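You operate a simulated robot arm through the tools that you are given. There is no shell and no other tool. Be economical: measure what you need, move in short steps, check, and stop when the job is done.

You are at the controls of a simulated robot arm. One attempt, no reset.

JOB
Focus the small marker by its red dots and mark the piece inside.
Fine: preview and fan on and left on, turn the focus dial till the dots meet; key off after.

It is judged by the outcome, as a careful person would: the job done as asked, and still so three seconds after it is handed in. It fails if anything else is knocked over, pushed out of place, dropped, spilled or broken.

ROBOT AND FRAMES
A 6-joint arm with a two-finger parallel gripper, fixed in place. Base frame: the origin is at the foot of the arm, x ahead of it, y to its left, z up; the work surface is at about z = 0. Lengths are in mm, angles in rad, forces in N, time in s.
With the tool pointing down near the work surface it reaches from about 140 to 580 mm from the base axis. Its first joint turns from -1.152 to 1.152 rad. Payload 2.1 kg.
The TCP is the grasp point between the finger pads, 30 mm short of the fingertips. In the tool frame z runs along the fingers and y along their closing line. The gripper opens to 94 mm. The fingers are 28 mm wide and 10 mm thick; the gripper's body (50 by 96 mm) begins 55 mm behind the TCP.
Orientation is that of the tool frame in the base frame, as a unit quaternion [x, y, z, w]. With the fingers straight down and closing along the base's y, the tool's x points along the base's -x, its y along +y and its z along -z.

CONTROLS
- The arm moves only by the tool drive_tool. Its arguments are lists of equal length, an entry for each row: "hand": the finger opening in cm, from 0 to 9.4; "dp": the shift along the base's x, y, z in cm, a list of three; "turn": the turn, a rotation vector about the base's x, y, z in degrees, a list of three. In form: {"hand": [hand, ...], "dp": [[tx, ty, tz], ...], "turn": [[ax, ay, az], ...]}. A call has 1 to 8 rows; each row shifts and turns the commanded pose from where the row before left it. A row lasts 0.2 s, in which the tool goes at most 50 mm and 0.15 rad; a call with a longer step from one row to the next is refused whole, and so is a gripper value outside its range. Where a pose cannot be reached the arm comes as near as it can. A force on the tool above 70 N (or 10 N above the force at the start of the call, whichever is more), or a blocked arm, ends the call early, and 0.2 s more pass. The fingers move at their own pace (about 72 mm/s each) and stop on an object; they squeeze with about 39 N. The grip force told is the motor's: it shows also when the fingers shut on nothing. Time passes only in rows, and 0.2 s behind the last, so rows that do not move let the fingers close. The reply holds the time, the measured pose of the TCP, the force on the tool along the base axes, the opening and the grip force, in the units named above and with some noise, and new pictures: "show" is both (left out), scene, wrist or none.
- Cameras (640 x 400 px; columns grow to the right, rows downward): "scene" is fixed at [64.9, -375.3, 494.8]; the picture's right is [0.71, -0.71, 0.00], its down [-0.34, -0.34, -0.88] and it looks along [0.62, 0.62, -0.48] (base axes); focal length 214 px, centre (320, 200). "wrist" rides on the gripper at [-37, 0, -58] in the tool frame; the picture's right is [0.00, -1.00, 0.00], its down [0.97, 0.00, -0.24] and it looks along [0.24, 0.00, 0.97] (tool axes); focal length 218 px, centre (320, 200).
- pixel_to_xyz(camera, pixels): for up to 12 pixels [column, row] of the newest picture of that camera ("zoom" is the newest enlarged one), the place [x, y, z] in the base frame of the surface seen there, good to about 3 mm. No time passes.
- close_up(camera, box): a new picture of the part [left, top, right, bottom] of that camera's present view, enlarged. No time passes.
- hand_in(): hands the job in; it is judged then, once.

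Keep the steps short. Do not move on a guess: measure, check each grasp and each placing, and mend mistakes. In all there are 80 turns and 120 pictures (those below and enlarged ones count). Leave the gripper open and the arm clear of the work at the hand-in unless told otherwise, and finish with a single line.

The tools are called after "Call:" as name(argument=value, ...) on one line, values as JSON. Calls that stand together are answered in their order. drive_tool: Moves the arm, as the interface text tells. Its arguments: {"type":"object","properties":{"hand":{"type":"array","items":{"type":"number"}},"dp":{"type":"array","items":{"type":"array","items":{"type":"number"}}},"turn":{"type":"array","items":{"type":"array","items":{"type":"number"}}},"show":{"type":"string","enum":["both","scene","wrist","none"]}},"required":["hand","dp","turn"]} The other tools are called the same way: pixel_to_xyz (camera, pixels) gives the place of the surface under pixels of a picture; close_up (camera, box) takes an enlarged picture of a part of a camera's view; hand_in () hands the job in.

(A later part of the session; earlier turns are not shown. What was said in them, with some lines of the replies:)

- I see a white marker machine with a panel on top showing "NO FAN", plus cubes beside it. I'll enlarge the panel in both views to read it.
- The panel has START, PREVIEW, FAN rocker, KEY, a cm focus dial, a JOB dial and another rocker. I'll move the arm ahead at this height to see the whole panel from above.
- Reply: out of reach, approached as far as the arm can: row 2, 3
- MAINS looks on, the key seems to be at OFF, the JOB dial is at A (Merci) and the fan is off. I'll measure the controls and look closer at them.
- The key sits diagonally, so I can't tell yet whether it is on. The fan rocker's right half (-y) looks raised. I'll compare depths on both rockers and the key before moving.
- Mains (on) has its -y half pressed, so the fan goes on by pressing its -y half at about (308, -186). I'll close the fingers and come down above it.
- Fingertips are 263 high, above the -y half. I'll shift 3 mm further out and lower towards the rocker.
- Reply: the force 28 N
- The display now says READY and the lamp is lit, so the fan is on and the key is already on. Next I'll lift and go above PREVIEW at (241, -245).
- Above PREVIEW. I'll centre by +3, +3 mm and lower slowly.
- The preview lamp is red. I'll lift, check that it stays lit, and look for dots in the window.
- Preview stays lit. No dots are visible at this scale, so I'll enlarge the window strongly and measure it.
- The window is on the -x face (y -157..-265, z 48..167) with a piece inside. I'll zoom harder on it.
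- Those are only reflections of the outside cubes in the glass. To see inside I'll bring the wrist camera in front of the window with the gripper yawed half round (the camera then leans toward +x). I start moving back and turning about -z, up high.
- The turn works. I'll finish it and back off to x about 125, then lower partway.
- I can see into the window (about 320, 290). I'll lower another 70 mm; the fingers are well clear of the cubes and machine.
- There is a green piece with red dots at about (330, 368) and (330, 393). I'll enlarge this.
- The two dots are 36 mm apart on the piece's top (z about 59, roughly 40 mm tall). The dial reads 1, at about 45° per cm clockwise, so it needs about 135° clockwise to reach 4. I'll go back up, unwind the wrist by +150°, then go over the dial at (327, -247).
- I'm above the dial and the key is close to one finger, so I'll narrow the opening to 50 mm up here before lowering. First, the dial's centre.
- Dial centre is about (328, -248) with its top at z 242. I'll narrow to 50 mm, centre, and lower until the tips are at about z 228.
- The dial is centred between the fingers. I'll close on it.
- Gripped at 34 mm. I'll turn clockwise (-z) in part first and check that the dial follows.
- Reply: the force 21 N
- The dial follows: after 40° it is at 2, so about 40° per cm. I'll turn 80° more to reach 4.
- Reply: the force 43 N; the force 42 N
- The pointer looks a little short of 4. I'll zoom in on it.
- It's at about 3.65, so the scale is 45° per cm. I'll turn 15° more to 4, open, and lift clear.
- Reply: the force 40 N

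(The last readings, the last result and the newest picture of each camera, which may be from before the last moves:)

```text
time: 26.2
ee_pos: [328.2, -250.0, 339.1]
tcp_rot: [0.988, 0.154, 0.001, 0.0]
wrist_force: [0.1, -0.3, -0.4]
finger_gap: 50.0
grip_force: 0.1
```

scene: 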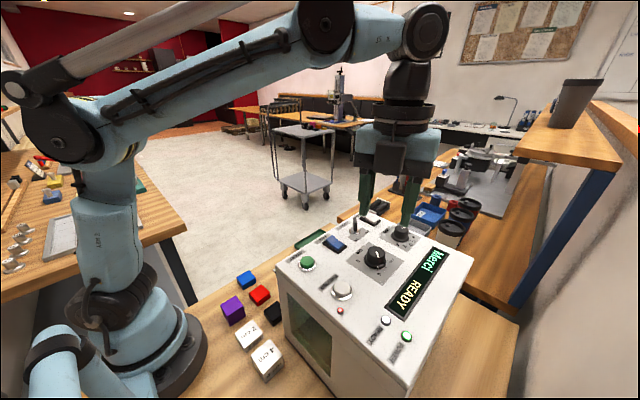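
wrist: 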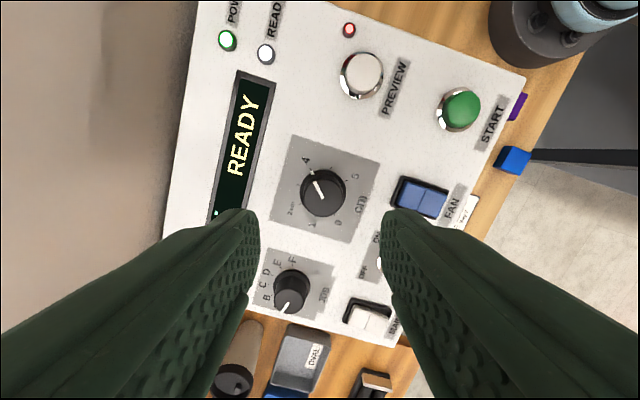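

The dial is at 4. I'll go back to the viewing place in front of the window, opening the fingers wide again on the way.

Call:
drive_tool(hand=[5, 7, 9.4, 9.4, 9.4, 9.4, 9.4, 9.4], dp=[[-4, 0.6, 0], [-4, 0.6, 0], [-4, 0.7, 0], [-4, 0.7, 0], [-4, 0.7, 0], [0, 0, -4], [0, 0, -4], [0, 0, 0]], turn=[[0, 0, 0], [0, 0, -6], [0, 0, -6], [0, 0, -5], [0, 0, 0], [0, 0, 0], [0, 0, 0], [0, 0, 0]], show="none")

Call:
drive_tool(hand=[9.4, 9.4, 9.4, 9.4], dp=[[0, 0, -4], [0, 0, -4], [0, 0, -1.5], [0, 0, 0]], turn=[[0, 0, 0], [0, 0, 0], [0, 0, 0], [0, 0, 0]])

Call:
close_up(camera="wrist", box=[268, 325, 388, 400])

```text
time: 28.0
ee_pos: [128.5, -217.7, 257.0]
tcp_rot: [1.0, 0.006, 0.001, -0.001]
wrist_force: [0.3, -0.1, 0.2]
finger_gap: 94.1
grip_force: 0.1
```

```text
time: 29.0
ee_pos: [127.0, -216.2, 162.5]
tcp_rot: [1.0, 0.006, 0.001, 0.0]
wrist_force: [0.6, -0.6, 0.2]
finger_gap: 94.0
grip_force: 0.0
```

scene: 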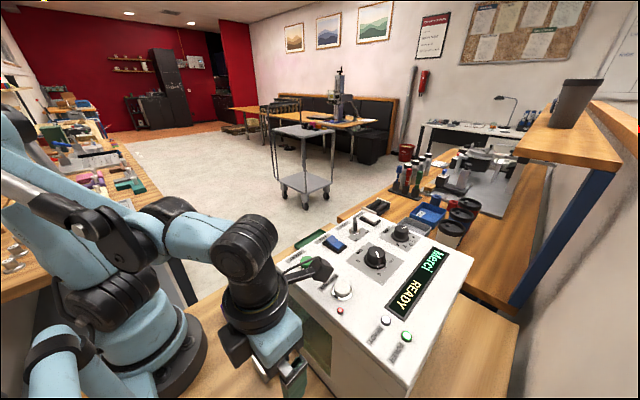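
wrist: 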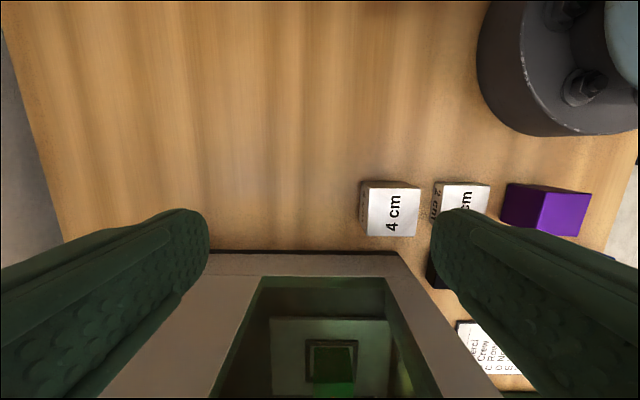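

```text
5.33 times, centred on (328, 362) of wrist
```

zoom: 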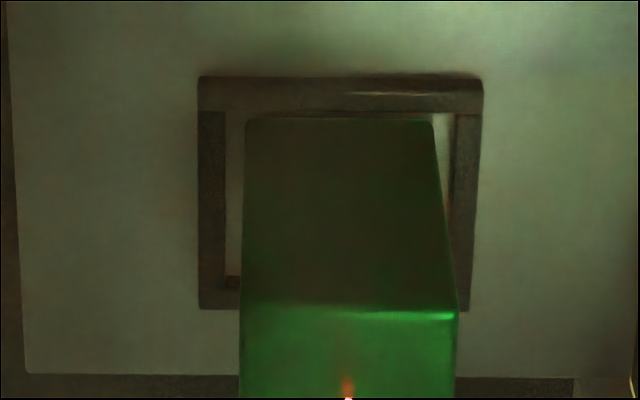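

The piece's top runs off the bottom of the picture. I'll raise by 16 mm.

Call:
drive_tool(hand=[9.4, 9.4], dp=[[-0.3, 0, 1.6], [0, 0, 0]], turn=[[0, 0, 0], [0, 0, 0]], show="wrist")

Call:
close_up(camera="wrist", box=[304, 350, 368, 390])

Call:
pixel_to_xyz(camera="wrist", pixels=[[333, 370], [333, 380], [325, 375], [343, 375], [333, 388], [290, 340], [333, 350]])

```text
time: 29.6
ee_pos: [124.1, -215.0, 177.5]
tcp_rot: [1.0, 0.007, -0.001, 0.0]
wrist_force: [0.3, 0.0, 0.1]
finger_gap: 93.8
grip_force: 0.1
```

wrist: 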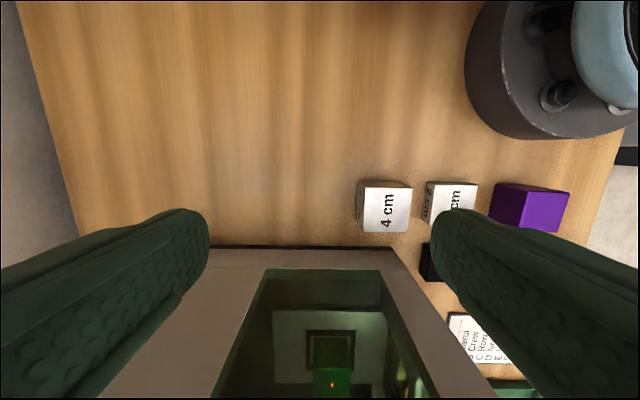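

```text
10.00 times, centred on (336, 370) of wrist
```

zoom: 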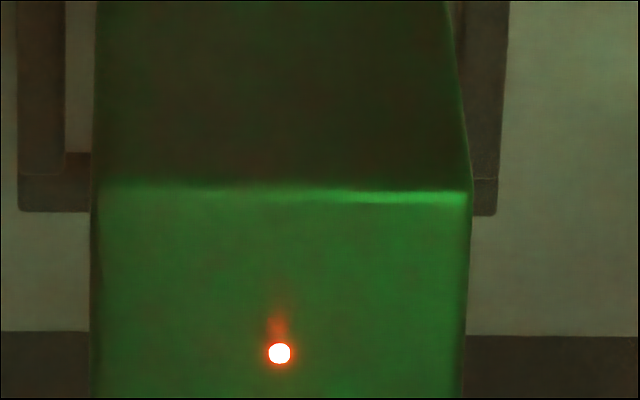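

```text
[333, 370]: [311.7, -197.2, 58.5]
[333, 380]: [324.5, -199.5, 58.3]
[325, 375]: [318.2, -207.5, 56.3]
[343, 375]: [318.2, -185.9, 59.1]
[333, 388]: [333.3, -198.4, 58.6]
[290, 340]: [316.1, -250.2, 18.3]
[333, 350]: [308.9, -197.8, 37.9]
```

I see a single dot at (332, 385), right between the two earlier dots. I'll enlarge as far as possible to check that it is one.

Call:
close_up(camera="wrist", box=[320, 377, 344, 392])

Call:
close_up(camera="wrist", box=[296, 360, 360, 400])

```text
16.00 times, centred on (332, 384) of wrist
```

zoom: 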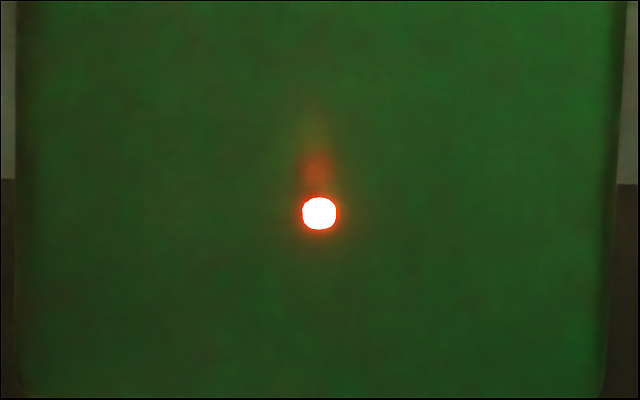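

```text
10.00 times, centred on (328, 380) of wrist
```

zoom: 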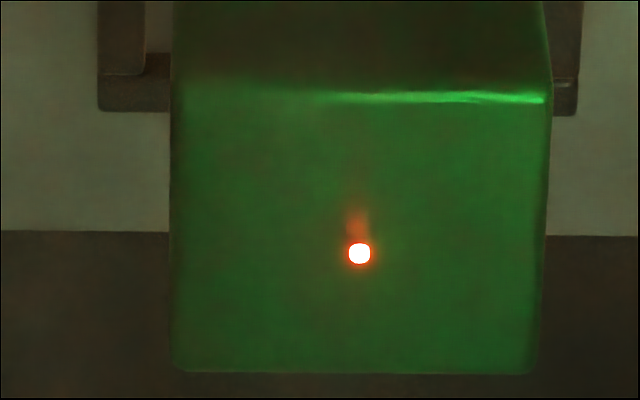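

The dots have merged into one, centred on the piece. Next I'll lift and go above START at (241, -172) with the fingers closed.

Call:
drive_tool(hand=[9.4, 9.4, 9.4, 0, 0, 0, 0, 0], dp=[[0, 0, 4], [0, 0, 4], [0, 0, 4], [4, 1.4, 0], [4, 1.4, 0], [3.7, 1.5, 0], [0, 0, 0], [0, 0, 0]], turn=[[0, 0, 0], [0, 0, 0], [0, 0, 0], [0, 0, 0], [0, 0, 0], [0, 0, 0], [0, 0, 0], [0, 0, 0]])

```text
time: 31.4
ee_pos: [241.8, -168.4, 298.0]
tcp_rot: [1.0, 0.006, 0.0, -0.001]
wrist_force: [-0.4, -0.2, -0.4]
finger_gap: 0.0
grip_force: 32.4
```

scene: 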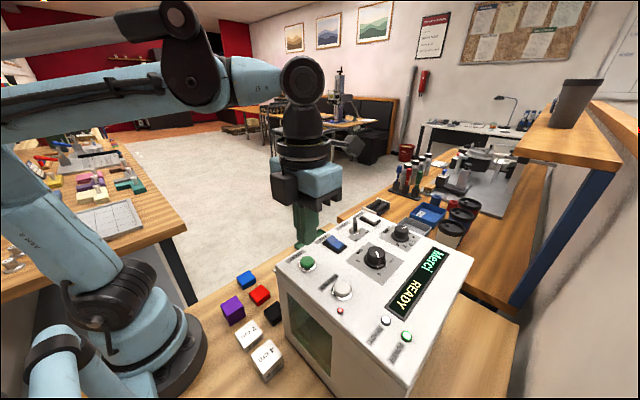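
wrist: 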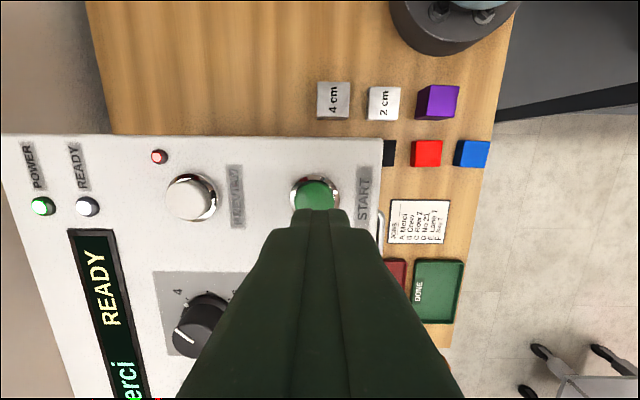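

START is under the fingertips. I'll shift -3 mm in y and press to the same depth as PREVIEW.

Call:
drive_tool(hand=[0, 0, 0, 0, 0], dp=[[0, -0.35, -2.0], [0, 0, -1.6], [0, 0, -0.3], [0, 0, -0.2], [0, 0, 0]], turn=[[0, 0, 0], [0, 0, 0], [0, 0, 0], [0, 0, 0], [0, 0, 0]])

```text
time: 32.6
ee_pos: [240.9, -174.8, 255.4]
tcp_rot: [1.0, 0.006, 0.001, 0.0]
wrist_force: [4.1, 5.0, 13.6]
finger_gap: 0.1
grip_force: 33.4
```

scene: 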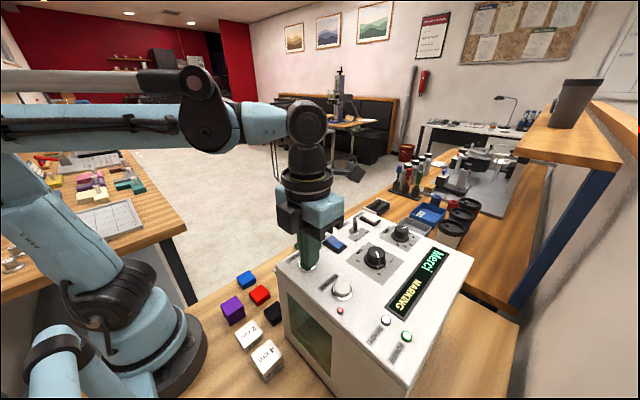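
wrist: 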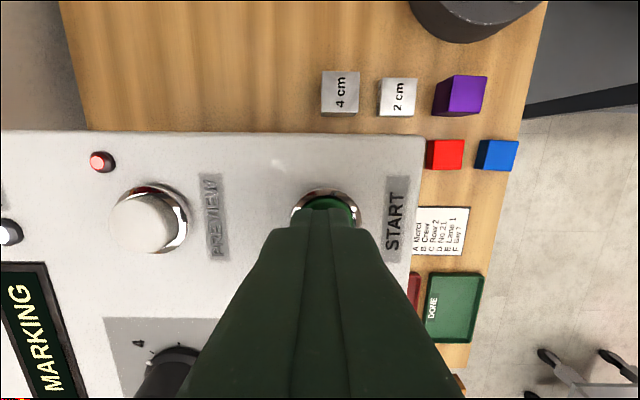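

It's MARKING. I'll lift clear and, while it runs, move toward the key and turn the wrist +45° so the fingers can close across the key blade.

Call:
drive_tool(hand=[0, 0, 5, 5, 5, 5, 5, 5], dp=[[0, 0, 4], [0, 0, 3.5], [2.1, 0, 0], [2.1, 0, 0], [2.1, 0, 0], [2.1, 0, 0], [2, 0, 0], [2, 0, 0]], turn=[[0, 0, 0], [0, 0, 0], [0, 0, 7.5], [0, 0, 7.5], [0, 0, 7.5], [0, 0, 7.5], [0, 0, 7.5], [0, 0, 7.5]])

Call:
close_up(camera="scene", box=[260, 190, 480, 328])

```text
time: 34.4
ee_pos: [365.4, -175.6, 332.5]
tcp_rot: [0.921, 0.389, 0.0, 0.0]
wrist_force: [-0.5, 0.6, -0.2]
finger_gap: 49.8
grip_force: 0.1
```

scene: 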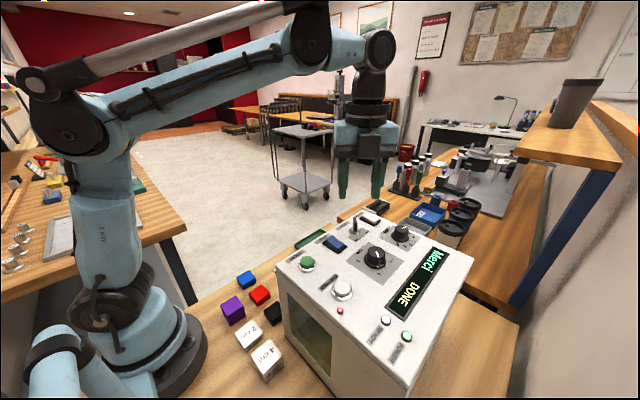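
wrist: 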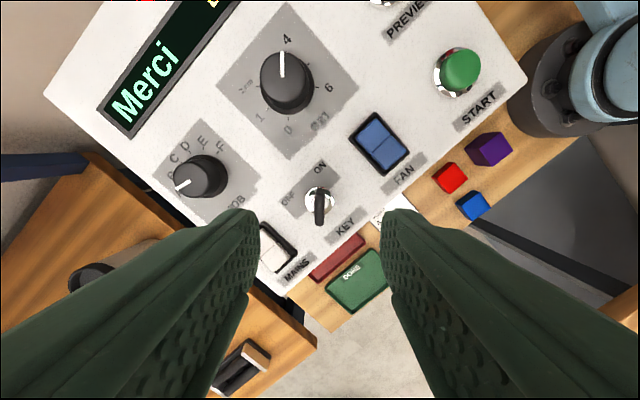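

```text
2.90 times, centred on (370, 259) of scene
```

zoom: 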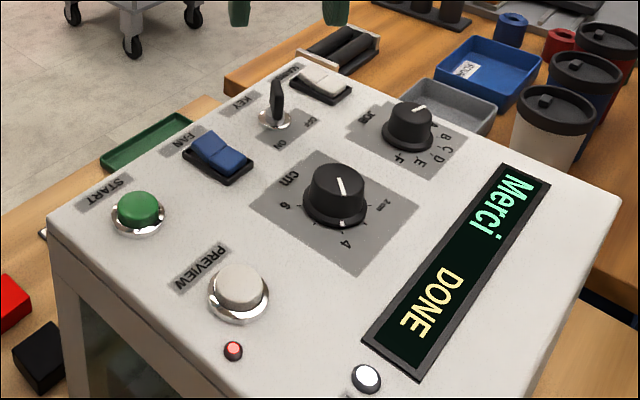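

The display says DONE; preview, fan and key are still on. The key blade lies straight in the picture at (320, 205), pointing to ON. I'll measure it.

Call:
pixel_to_xyz(camera="wrist", pixels=[[320, 192], [320, 200], [320, 208], [320, 218], [316, 208], [323, 208], [310, 200]])

Call:
close_up(camera="wrist", box=[280, 160, 376, 220])

```text
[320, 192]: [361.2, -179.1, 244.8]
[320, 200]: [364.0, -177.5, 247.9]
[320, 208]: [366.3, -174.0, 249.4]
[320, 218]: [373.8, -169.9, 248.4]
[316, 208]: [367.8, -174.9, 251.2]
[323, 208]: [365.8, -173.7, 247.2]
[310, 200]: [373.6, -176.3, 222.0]
```

```text
6.67 times, centred on (328, 190) of wrist
```

zoom: 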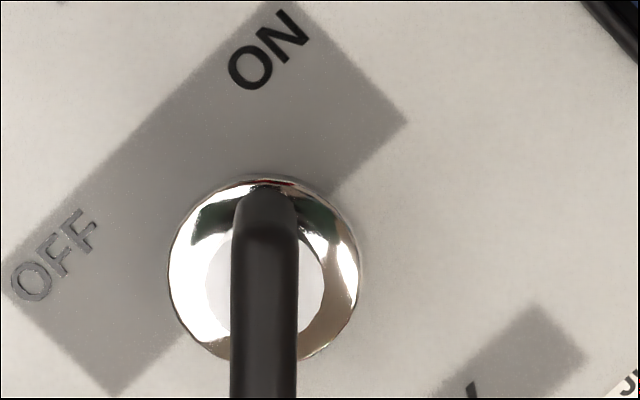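

The key's axis is about (367, -172) with its top at z 250. I'll centre on it, narrow to 40 mm and lower to straddle the blade.

Call:
drive_tool(hand=[4, 4, 4, 4, 4, 4], dp=[[0.15, 0.35, 0], [0, 0, -2], [0, 0, -2], [0, 0, -2], [0, 0, -1.2], [0, 0, 0]], turn=[[0, 0, 0], [0, 0, 0], [0, 0, 0], [0, 0, 0], [0, 0, 0], [0, 0, 0]])

```text
time: 35.8
ee_pos: [366.9, -172.2, 259.6]
tcp_rot: [0.922, 0.388, 0.0, 0.0]
wrist_force: [0.6, 0.7, 0.5]
finger_gap: 40.0
grip_force: 0.1
```

scene: 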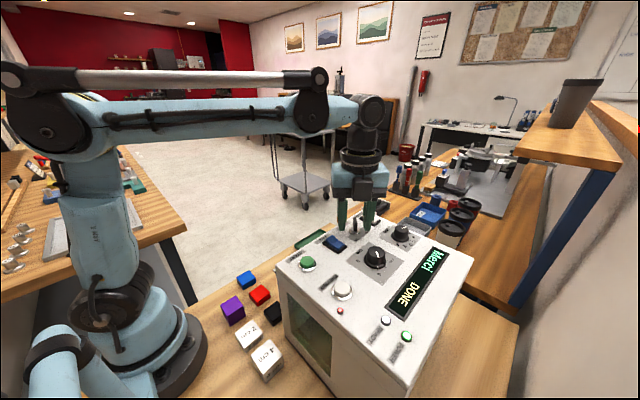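
wrist: 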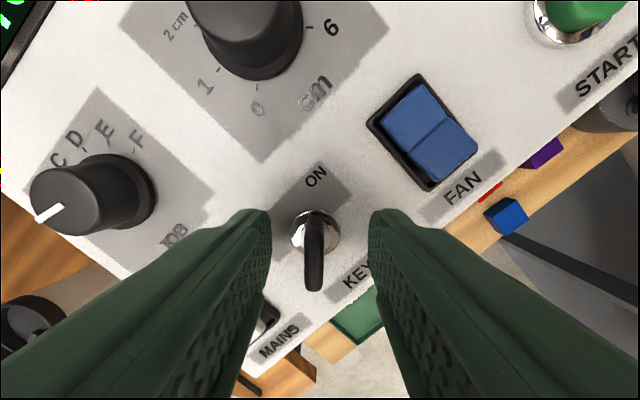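

The blade is between the fingers. I'll close on it and check.

Call:
drive_tool(hand=[0, 0, 0], dp=[[0, 0, 0], [0, 0, 0], [0, 0, 0]], turn=[[0, 0, 0], [0, 0, 0], [0, 0, 0]], show="wrist")

```text
time: 36.6
ee_pos: [367.5, -173.4, 258.2]
tcp_rot: [0.922, 0.388, 0.001, 0.003]
wrist_force: [23.7, -18.0, 0.2]
finger_gap: 6.8
grip_force: 40.9
```

wrist: 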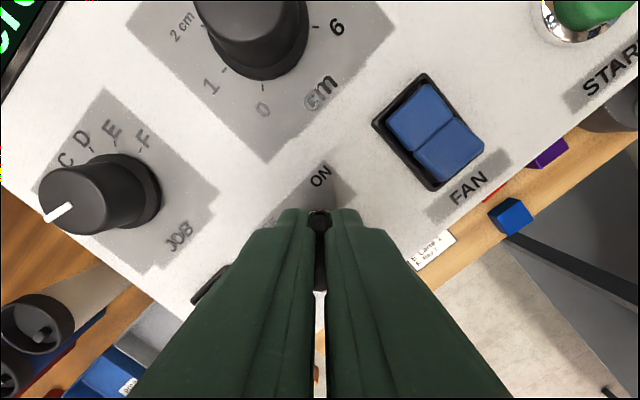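

It's gripped at 6.8 mm, with about 30 N of side force from a small offset. I'll ease the tool 1.5 mm that way and begin turning counter-clockwise toward OFF.

Call:
drive_tool(hand=[0, 0, 0, 0, 0], dp=[[0.12, -0.1, 0], [0, 0, 0], [0, 0, 0], [0, 0, 0], [0, 0, 0]], turn=[[0, 0, 0], [0, 0, 6], [0, 0, 6], [0, 0, 6], [0, 0, 0]], show="wrist")

```text
time: 37.8
ee_pos: [369.4, -174.3, 259.0]
tcp_rot: [0.849, 0.528, 0.002, 0.002]
wrist_force: [21.4, -6.5, -31.0]
finger_gap: 6.9
grip_force: 40.8
```

wrist: 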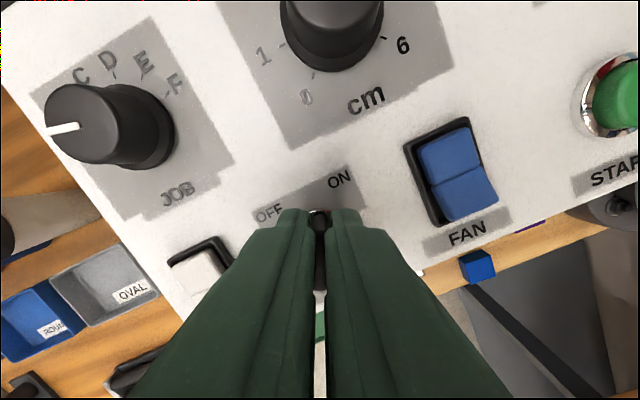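

It turns. I'll continue, easing the side and vertical load a little.

Call:
drive_tool(hand=[0, 0, 0, 0, 0, 0], dp=[[0.08, 0, -0.05], [0, 0, 0], [0, 0, 0], [0, 0, 0], [0, 0, 0], [0, 0, 0]], turn=[[0, 0, 7], [0, 0, 7], [0, 0, 7], [0, 0, 7], [0, 0, 7], [0, 0, 0]], show="wrist")

```text
time: 39.2
ee_pos: [369.4, -173.7, 260.1]
tcp_rot: [0.65, 0.76, 0.002, 0.004]
wrist_force: [34.0, 0.5, 24.9]
finger_gap: 7.4
grip_force: 40.7
```

wrist: 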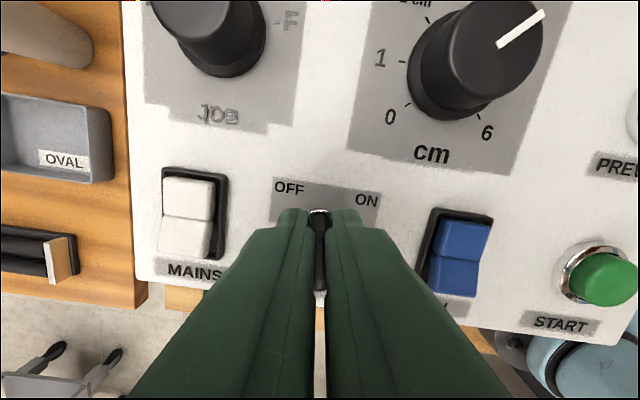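

About 53° so far. I'll continue toward OFF.

Call:
drive_tool(hand=[0, 0, 0, 0, 0, 0], dp=[[0.1, 0, 0.05], [0, 0, 0], [0, 0, 0], [0, 0, 0], [0, 0, 0], [0, 0, 0]], turn=[[0, 0, 7], [0, 0, 7], [0, 0, 7], [0, 0, 7], [0, 0, 7], [0, 0, 0]])

Call:
close_up(camera="scene", box=[310, 190, 470, 320])

```text
time: 40.6
ee_pos: [371.0, -174.3, 258.6]
tcp_rot: [0.392, 0.92, 0.0, 0.003]
wrist_force: [28.1, 8.7, -4.4]
finger_gap: 7.0
grip_force: 41.3
```

scene: 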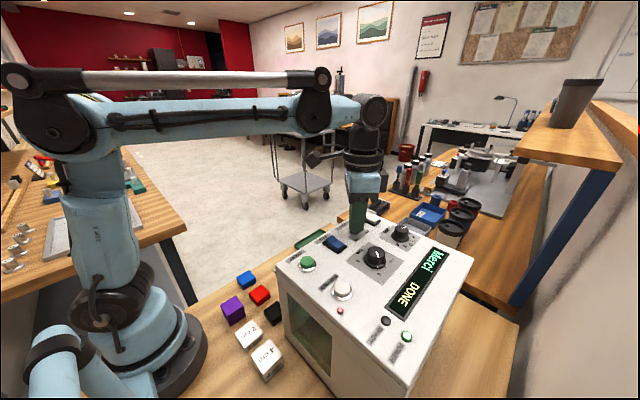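
wrist: 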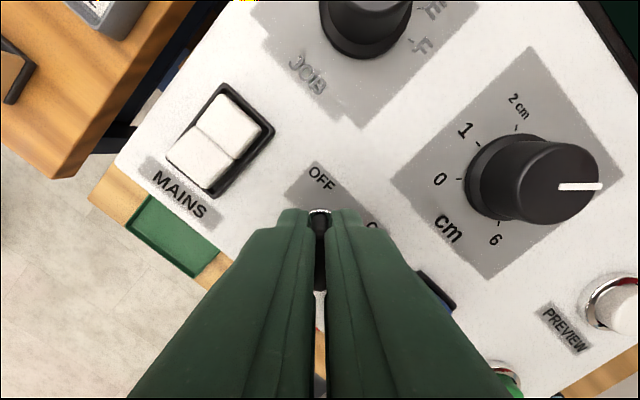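

```text
3.08 times, centred on (390, 255) of scene
```

zoom: 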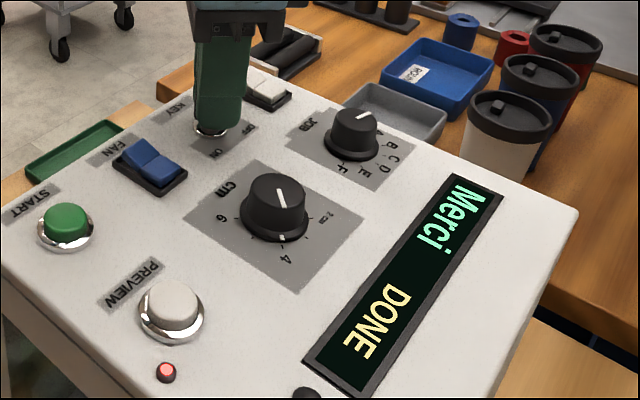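

The READY lamp has gone out, so the key is off, about 88° round. I'll open a little and lift straight up.

Call:
drive_tool(hand=[4, 4, 4, 4, 4, 4], dp=[[0, 0, 0], [0, 0, 0], [0, 0, 2], [0, 0, 3], [0, 0, 4], [0, 0, 0]], turn=[[0, 0, 0], [0, 0, 0], [0, 0, 0], [0, 0, 0], [0, 0, 0], [0, 0, 0]])

Call:
close_up(camera="scene", box=[270, 190, 470, 350])

Call:
close_up(camera="wrist", box=[230, 120, 410, 232])

```text
time: 42.0
ee_pos: [369.9, -172.5, 348.1]
tcp_rot: [0.394, 0.919, 0.001, 0.0]
wrist_force: [0.4, 0.5, -0.2]
finger_gap: 40.2
grip_force: 0.1
```

scene: 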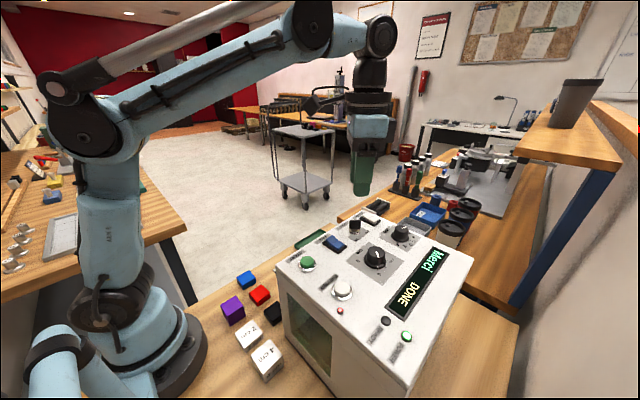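
wrist: 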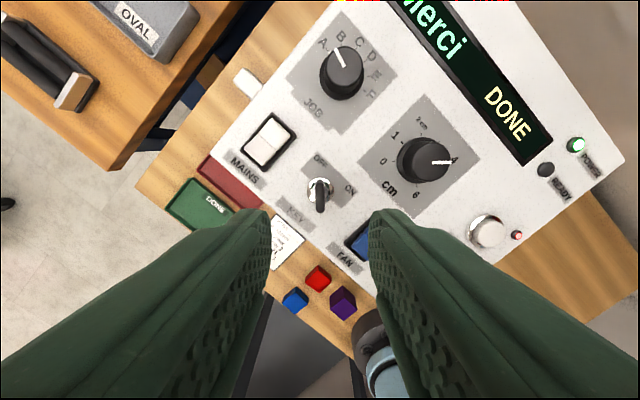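

```text
2.50 times, centred on (370, 270) of scene
```

zoom: 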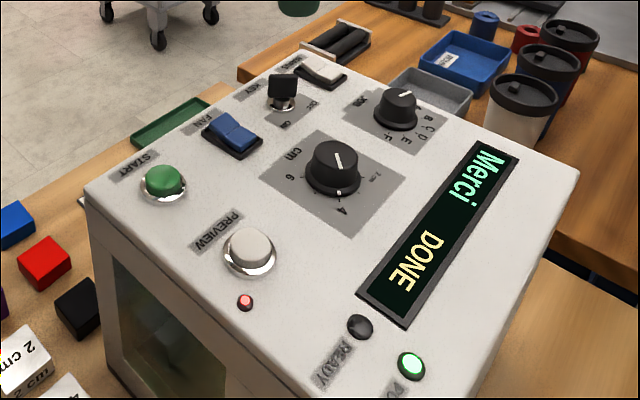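

```text
3.56 times, centred on (320, 176) of wrist
```

zoom: 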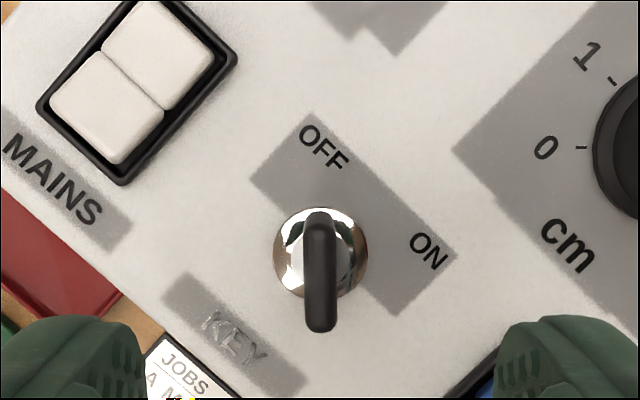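

The key points to OFF, and fan and preview are still on. I'll verify the mark through the window: up, back, and turning again to the viewing pose.

Call:
drive_tool(hand=[9.4, 9.4, 9.4, 9.4, 9.4, 9.4, 9.4, 9.4], dp=[[-2, -0.3, 0], [-3, -0.4, 0], [-3, -0.5, 0], [-3, -0.5, 0], [-3, -0.5, 0], [-3, -0.5, 0], [-3, -0.5, 0], [-3, -0.5, 0]], turn=[[0, 0, -8.4], [0, 0, -8.4], [0, 0, -8.4], [0, 0, -8.4], [0, 0, -8.4], [0, 0, -8.4], [0, 0, -8.4], [0, 0, -8.4]], show="none")

Call:
drive_tool(hand=[9.4, 9.4, 9.4, 9.4, 9.4, 9.4, 9.4, 9.4], dp=[[-1.5, -0.5, 0], [0, 0, 0], [0, 0, 0], [0, 0, 0], [0, 0, -2], [0, 0, -3], [0, 0, -3], [0, 0, -3]], turn=[[0, 0, -8.4], [0, 0, -8.4], [0, 0, -8.4], [0, 0, -8.4], [0, 0, -8.4], [0, 0, -8.4], [0, 0, -8.4], [0, 0, -8.4]], show="none")

Call:
drive_tool(hand=[9.4, 9.4, 9.4, 9.4], dp=[[0, 0, -3], [0, 0, -2.5], [0, 0, 0], [0, 0, 0]], turn=[[0, 0, 0], [0, 0, 0], [0, 0, 0], [0, 0, 0]])

```text
time: 43.8
ee_pos: [139.0, -212.0, 350.8]
tcp_rot: [0.837, 0.548, 0.0, 0.0]
wrist_force: [-0.5, -0.3, -0.1]
finger_gap: 94.2
grip_force: 0.0
```

```text
time: 45.6
ee_pos: [125.6, -216.4, 237.3]
tcp_rot: [1.0, -0.008, 0.0, 0.0]
wrist_force: [0.1, -0.2, 0.1]
finger_gap: 94.2
grip_force: 0.1
```

```text
time: 46.6
ee_pos: [122.6, -215.6, 184.2]
tcp_rot: [1.0, -0.005, 0.001, 0.001]
wrist_force: [0.0, 0.4, 0.4]
finger_gap: 93.8
grip_force: 0.0
```

scene: 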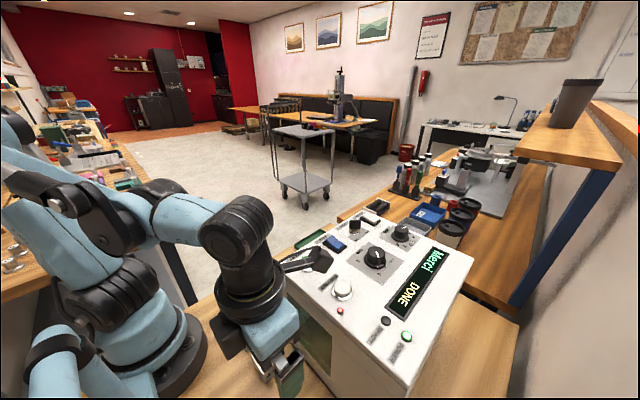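
wrist: 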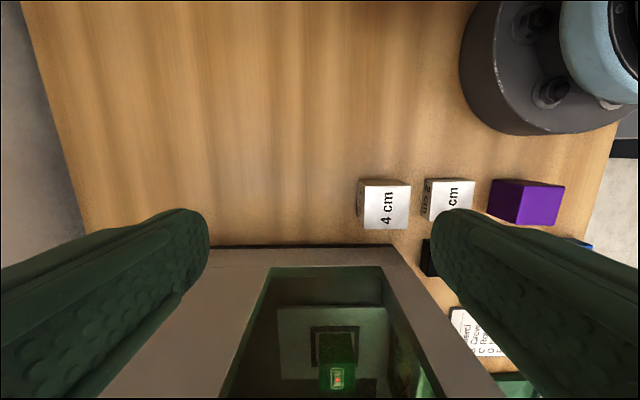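

Call:
close_up(camera="wrist", box=[306, 355, 370, 395])

```text
10.00 times, centred on (338, 375) of wrist
```

zoom: 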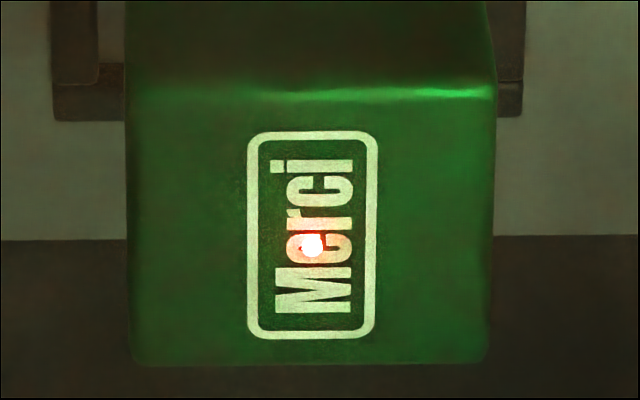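

The mark "Merci" is crisp, with the merged dot in it. I'll raise the arm clear and hand in.

Call:
drive_tool(hand=[9.4, 9.4, 9.4, 9.4, 9.4], dp=[[0, 0, 4], [0, 0, 4], [0, 0, 4], [0, 0, 4], [0, 0, 0]], turn=[[0, 0, 0], [0, 0, 0], [0, 0, 0], [0, 0, 0], [0, 0, 0]], show="scene")

```text
time: 47.8
ee_pos: [127.0, -218.2, 345.2]
tcp_rot: [1.0, -0.006, 0.0, 0.0]
wrist_force: [-0.1, -0.5, 0.7]
finger_gap: 94.0
grip_force: 0.1
```

scene: 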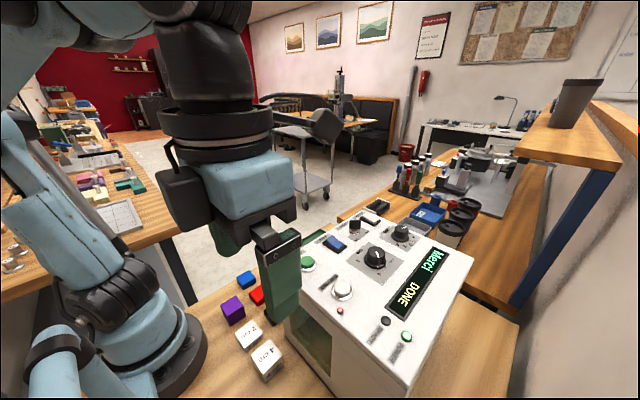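

Everything is in order: DONE shows, preview and fan are on, the key is off and the arm is clear. Handing in.

Call:
hand_in()

```text
The job is handed in.
```

The red dots were brought together with the focus dial at 4, the piece inside is sharply marked "Merci", preview and fan are still on, and the key is off.
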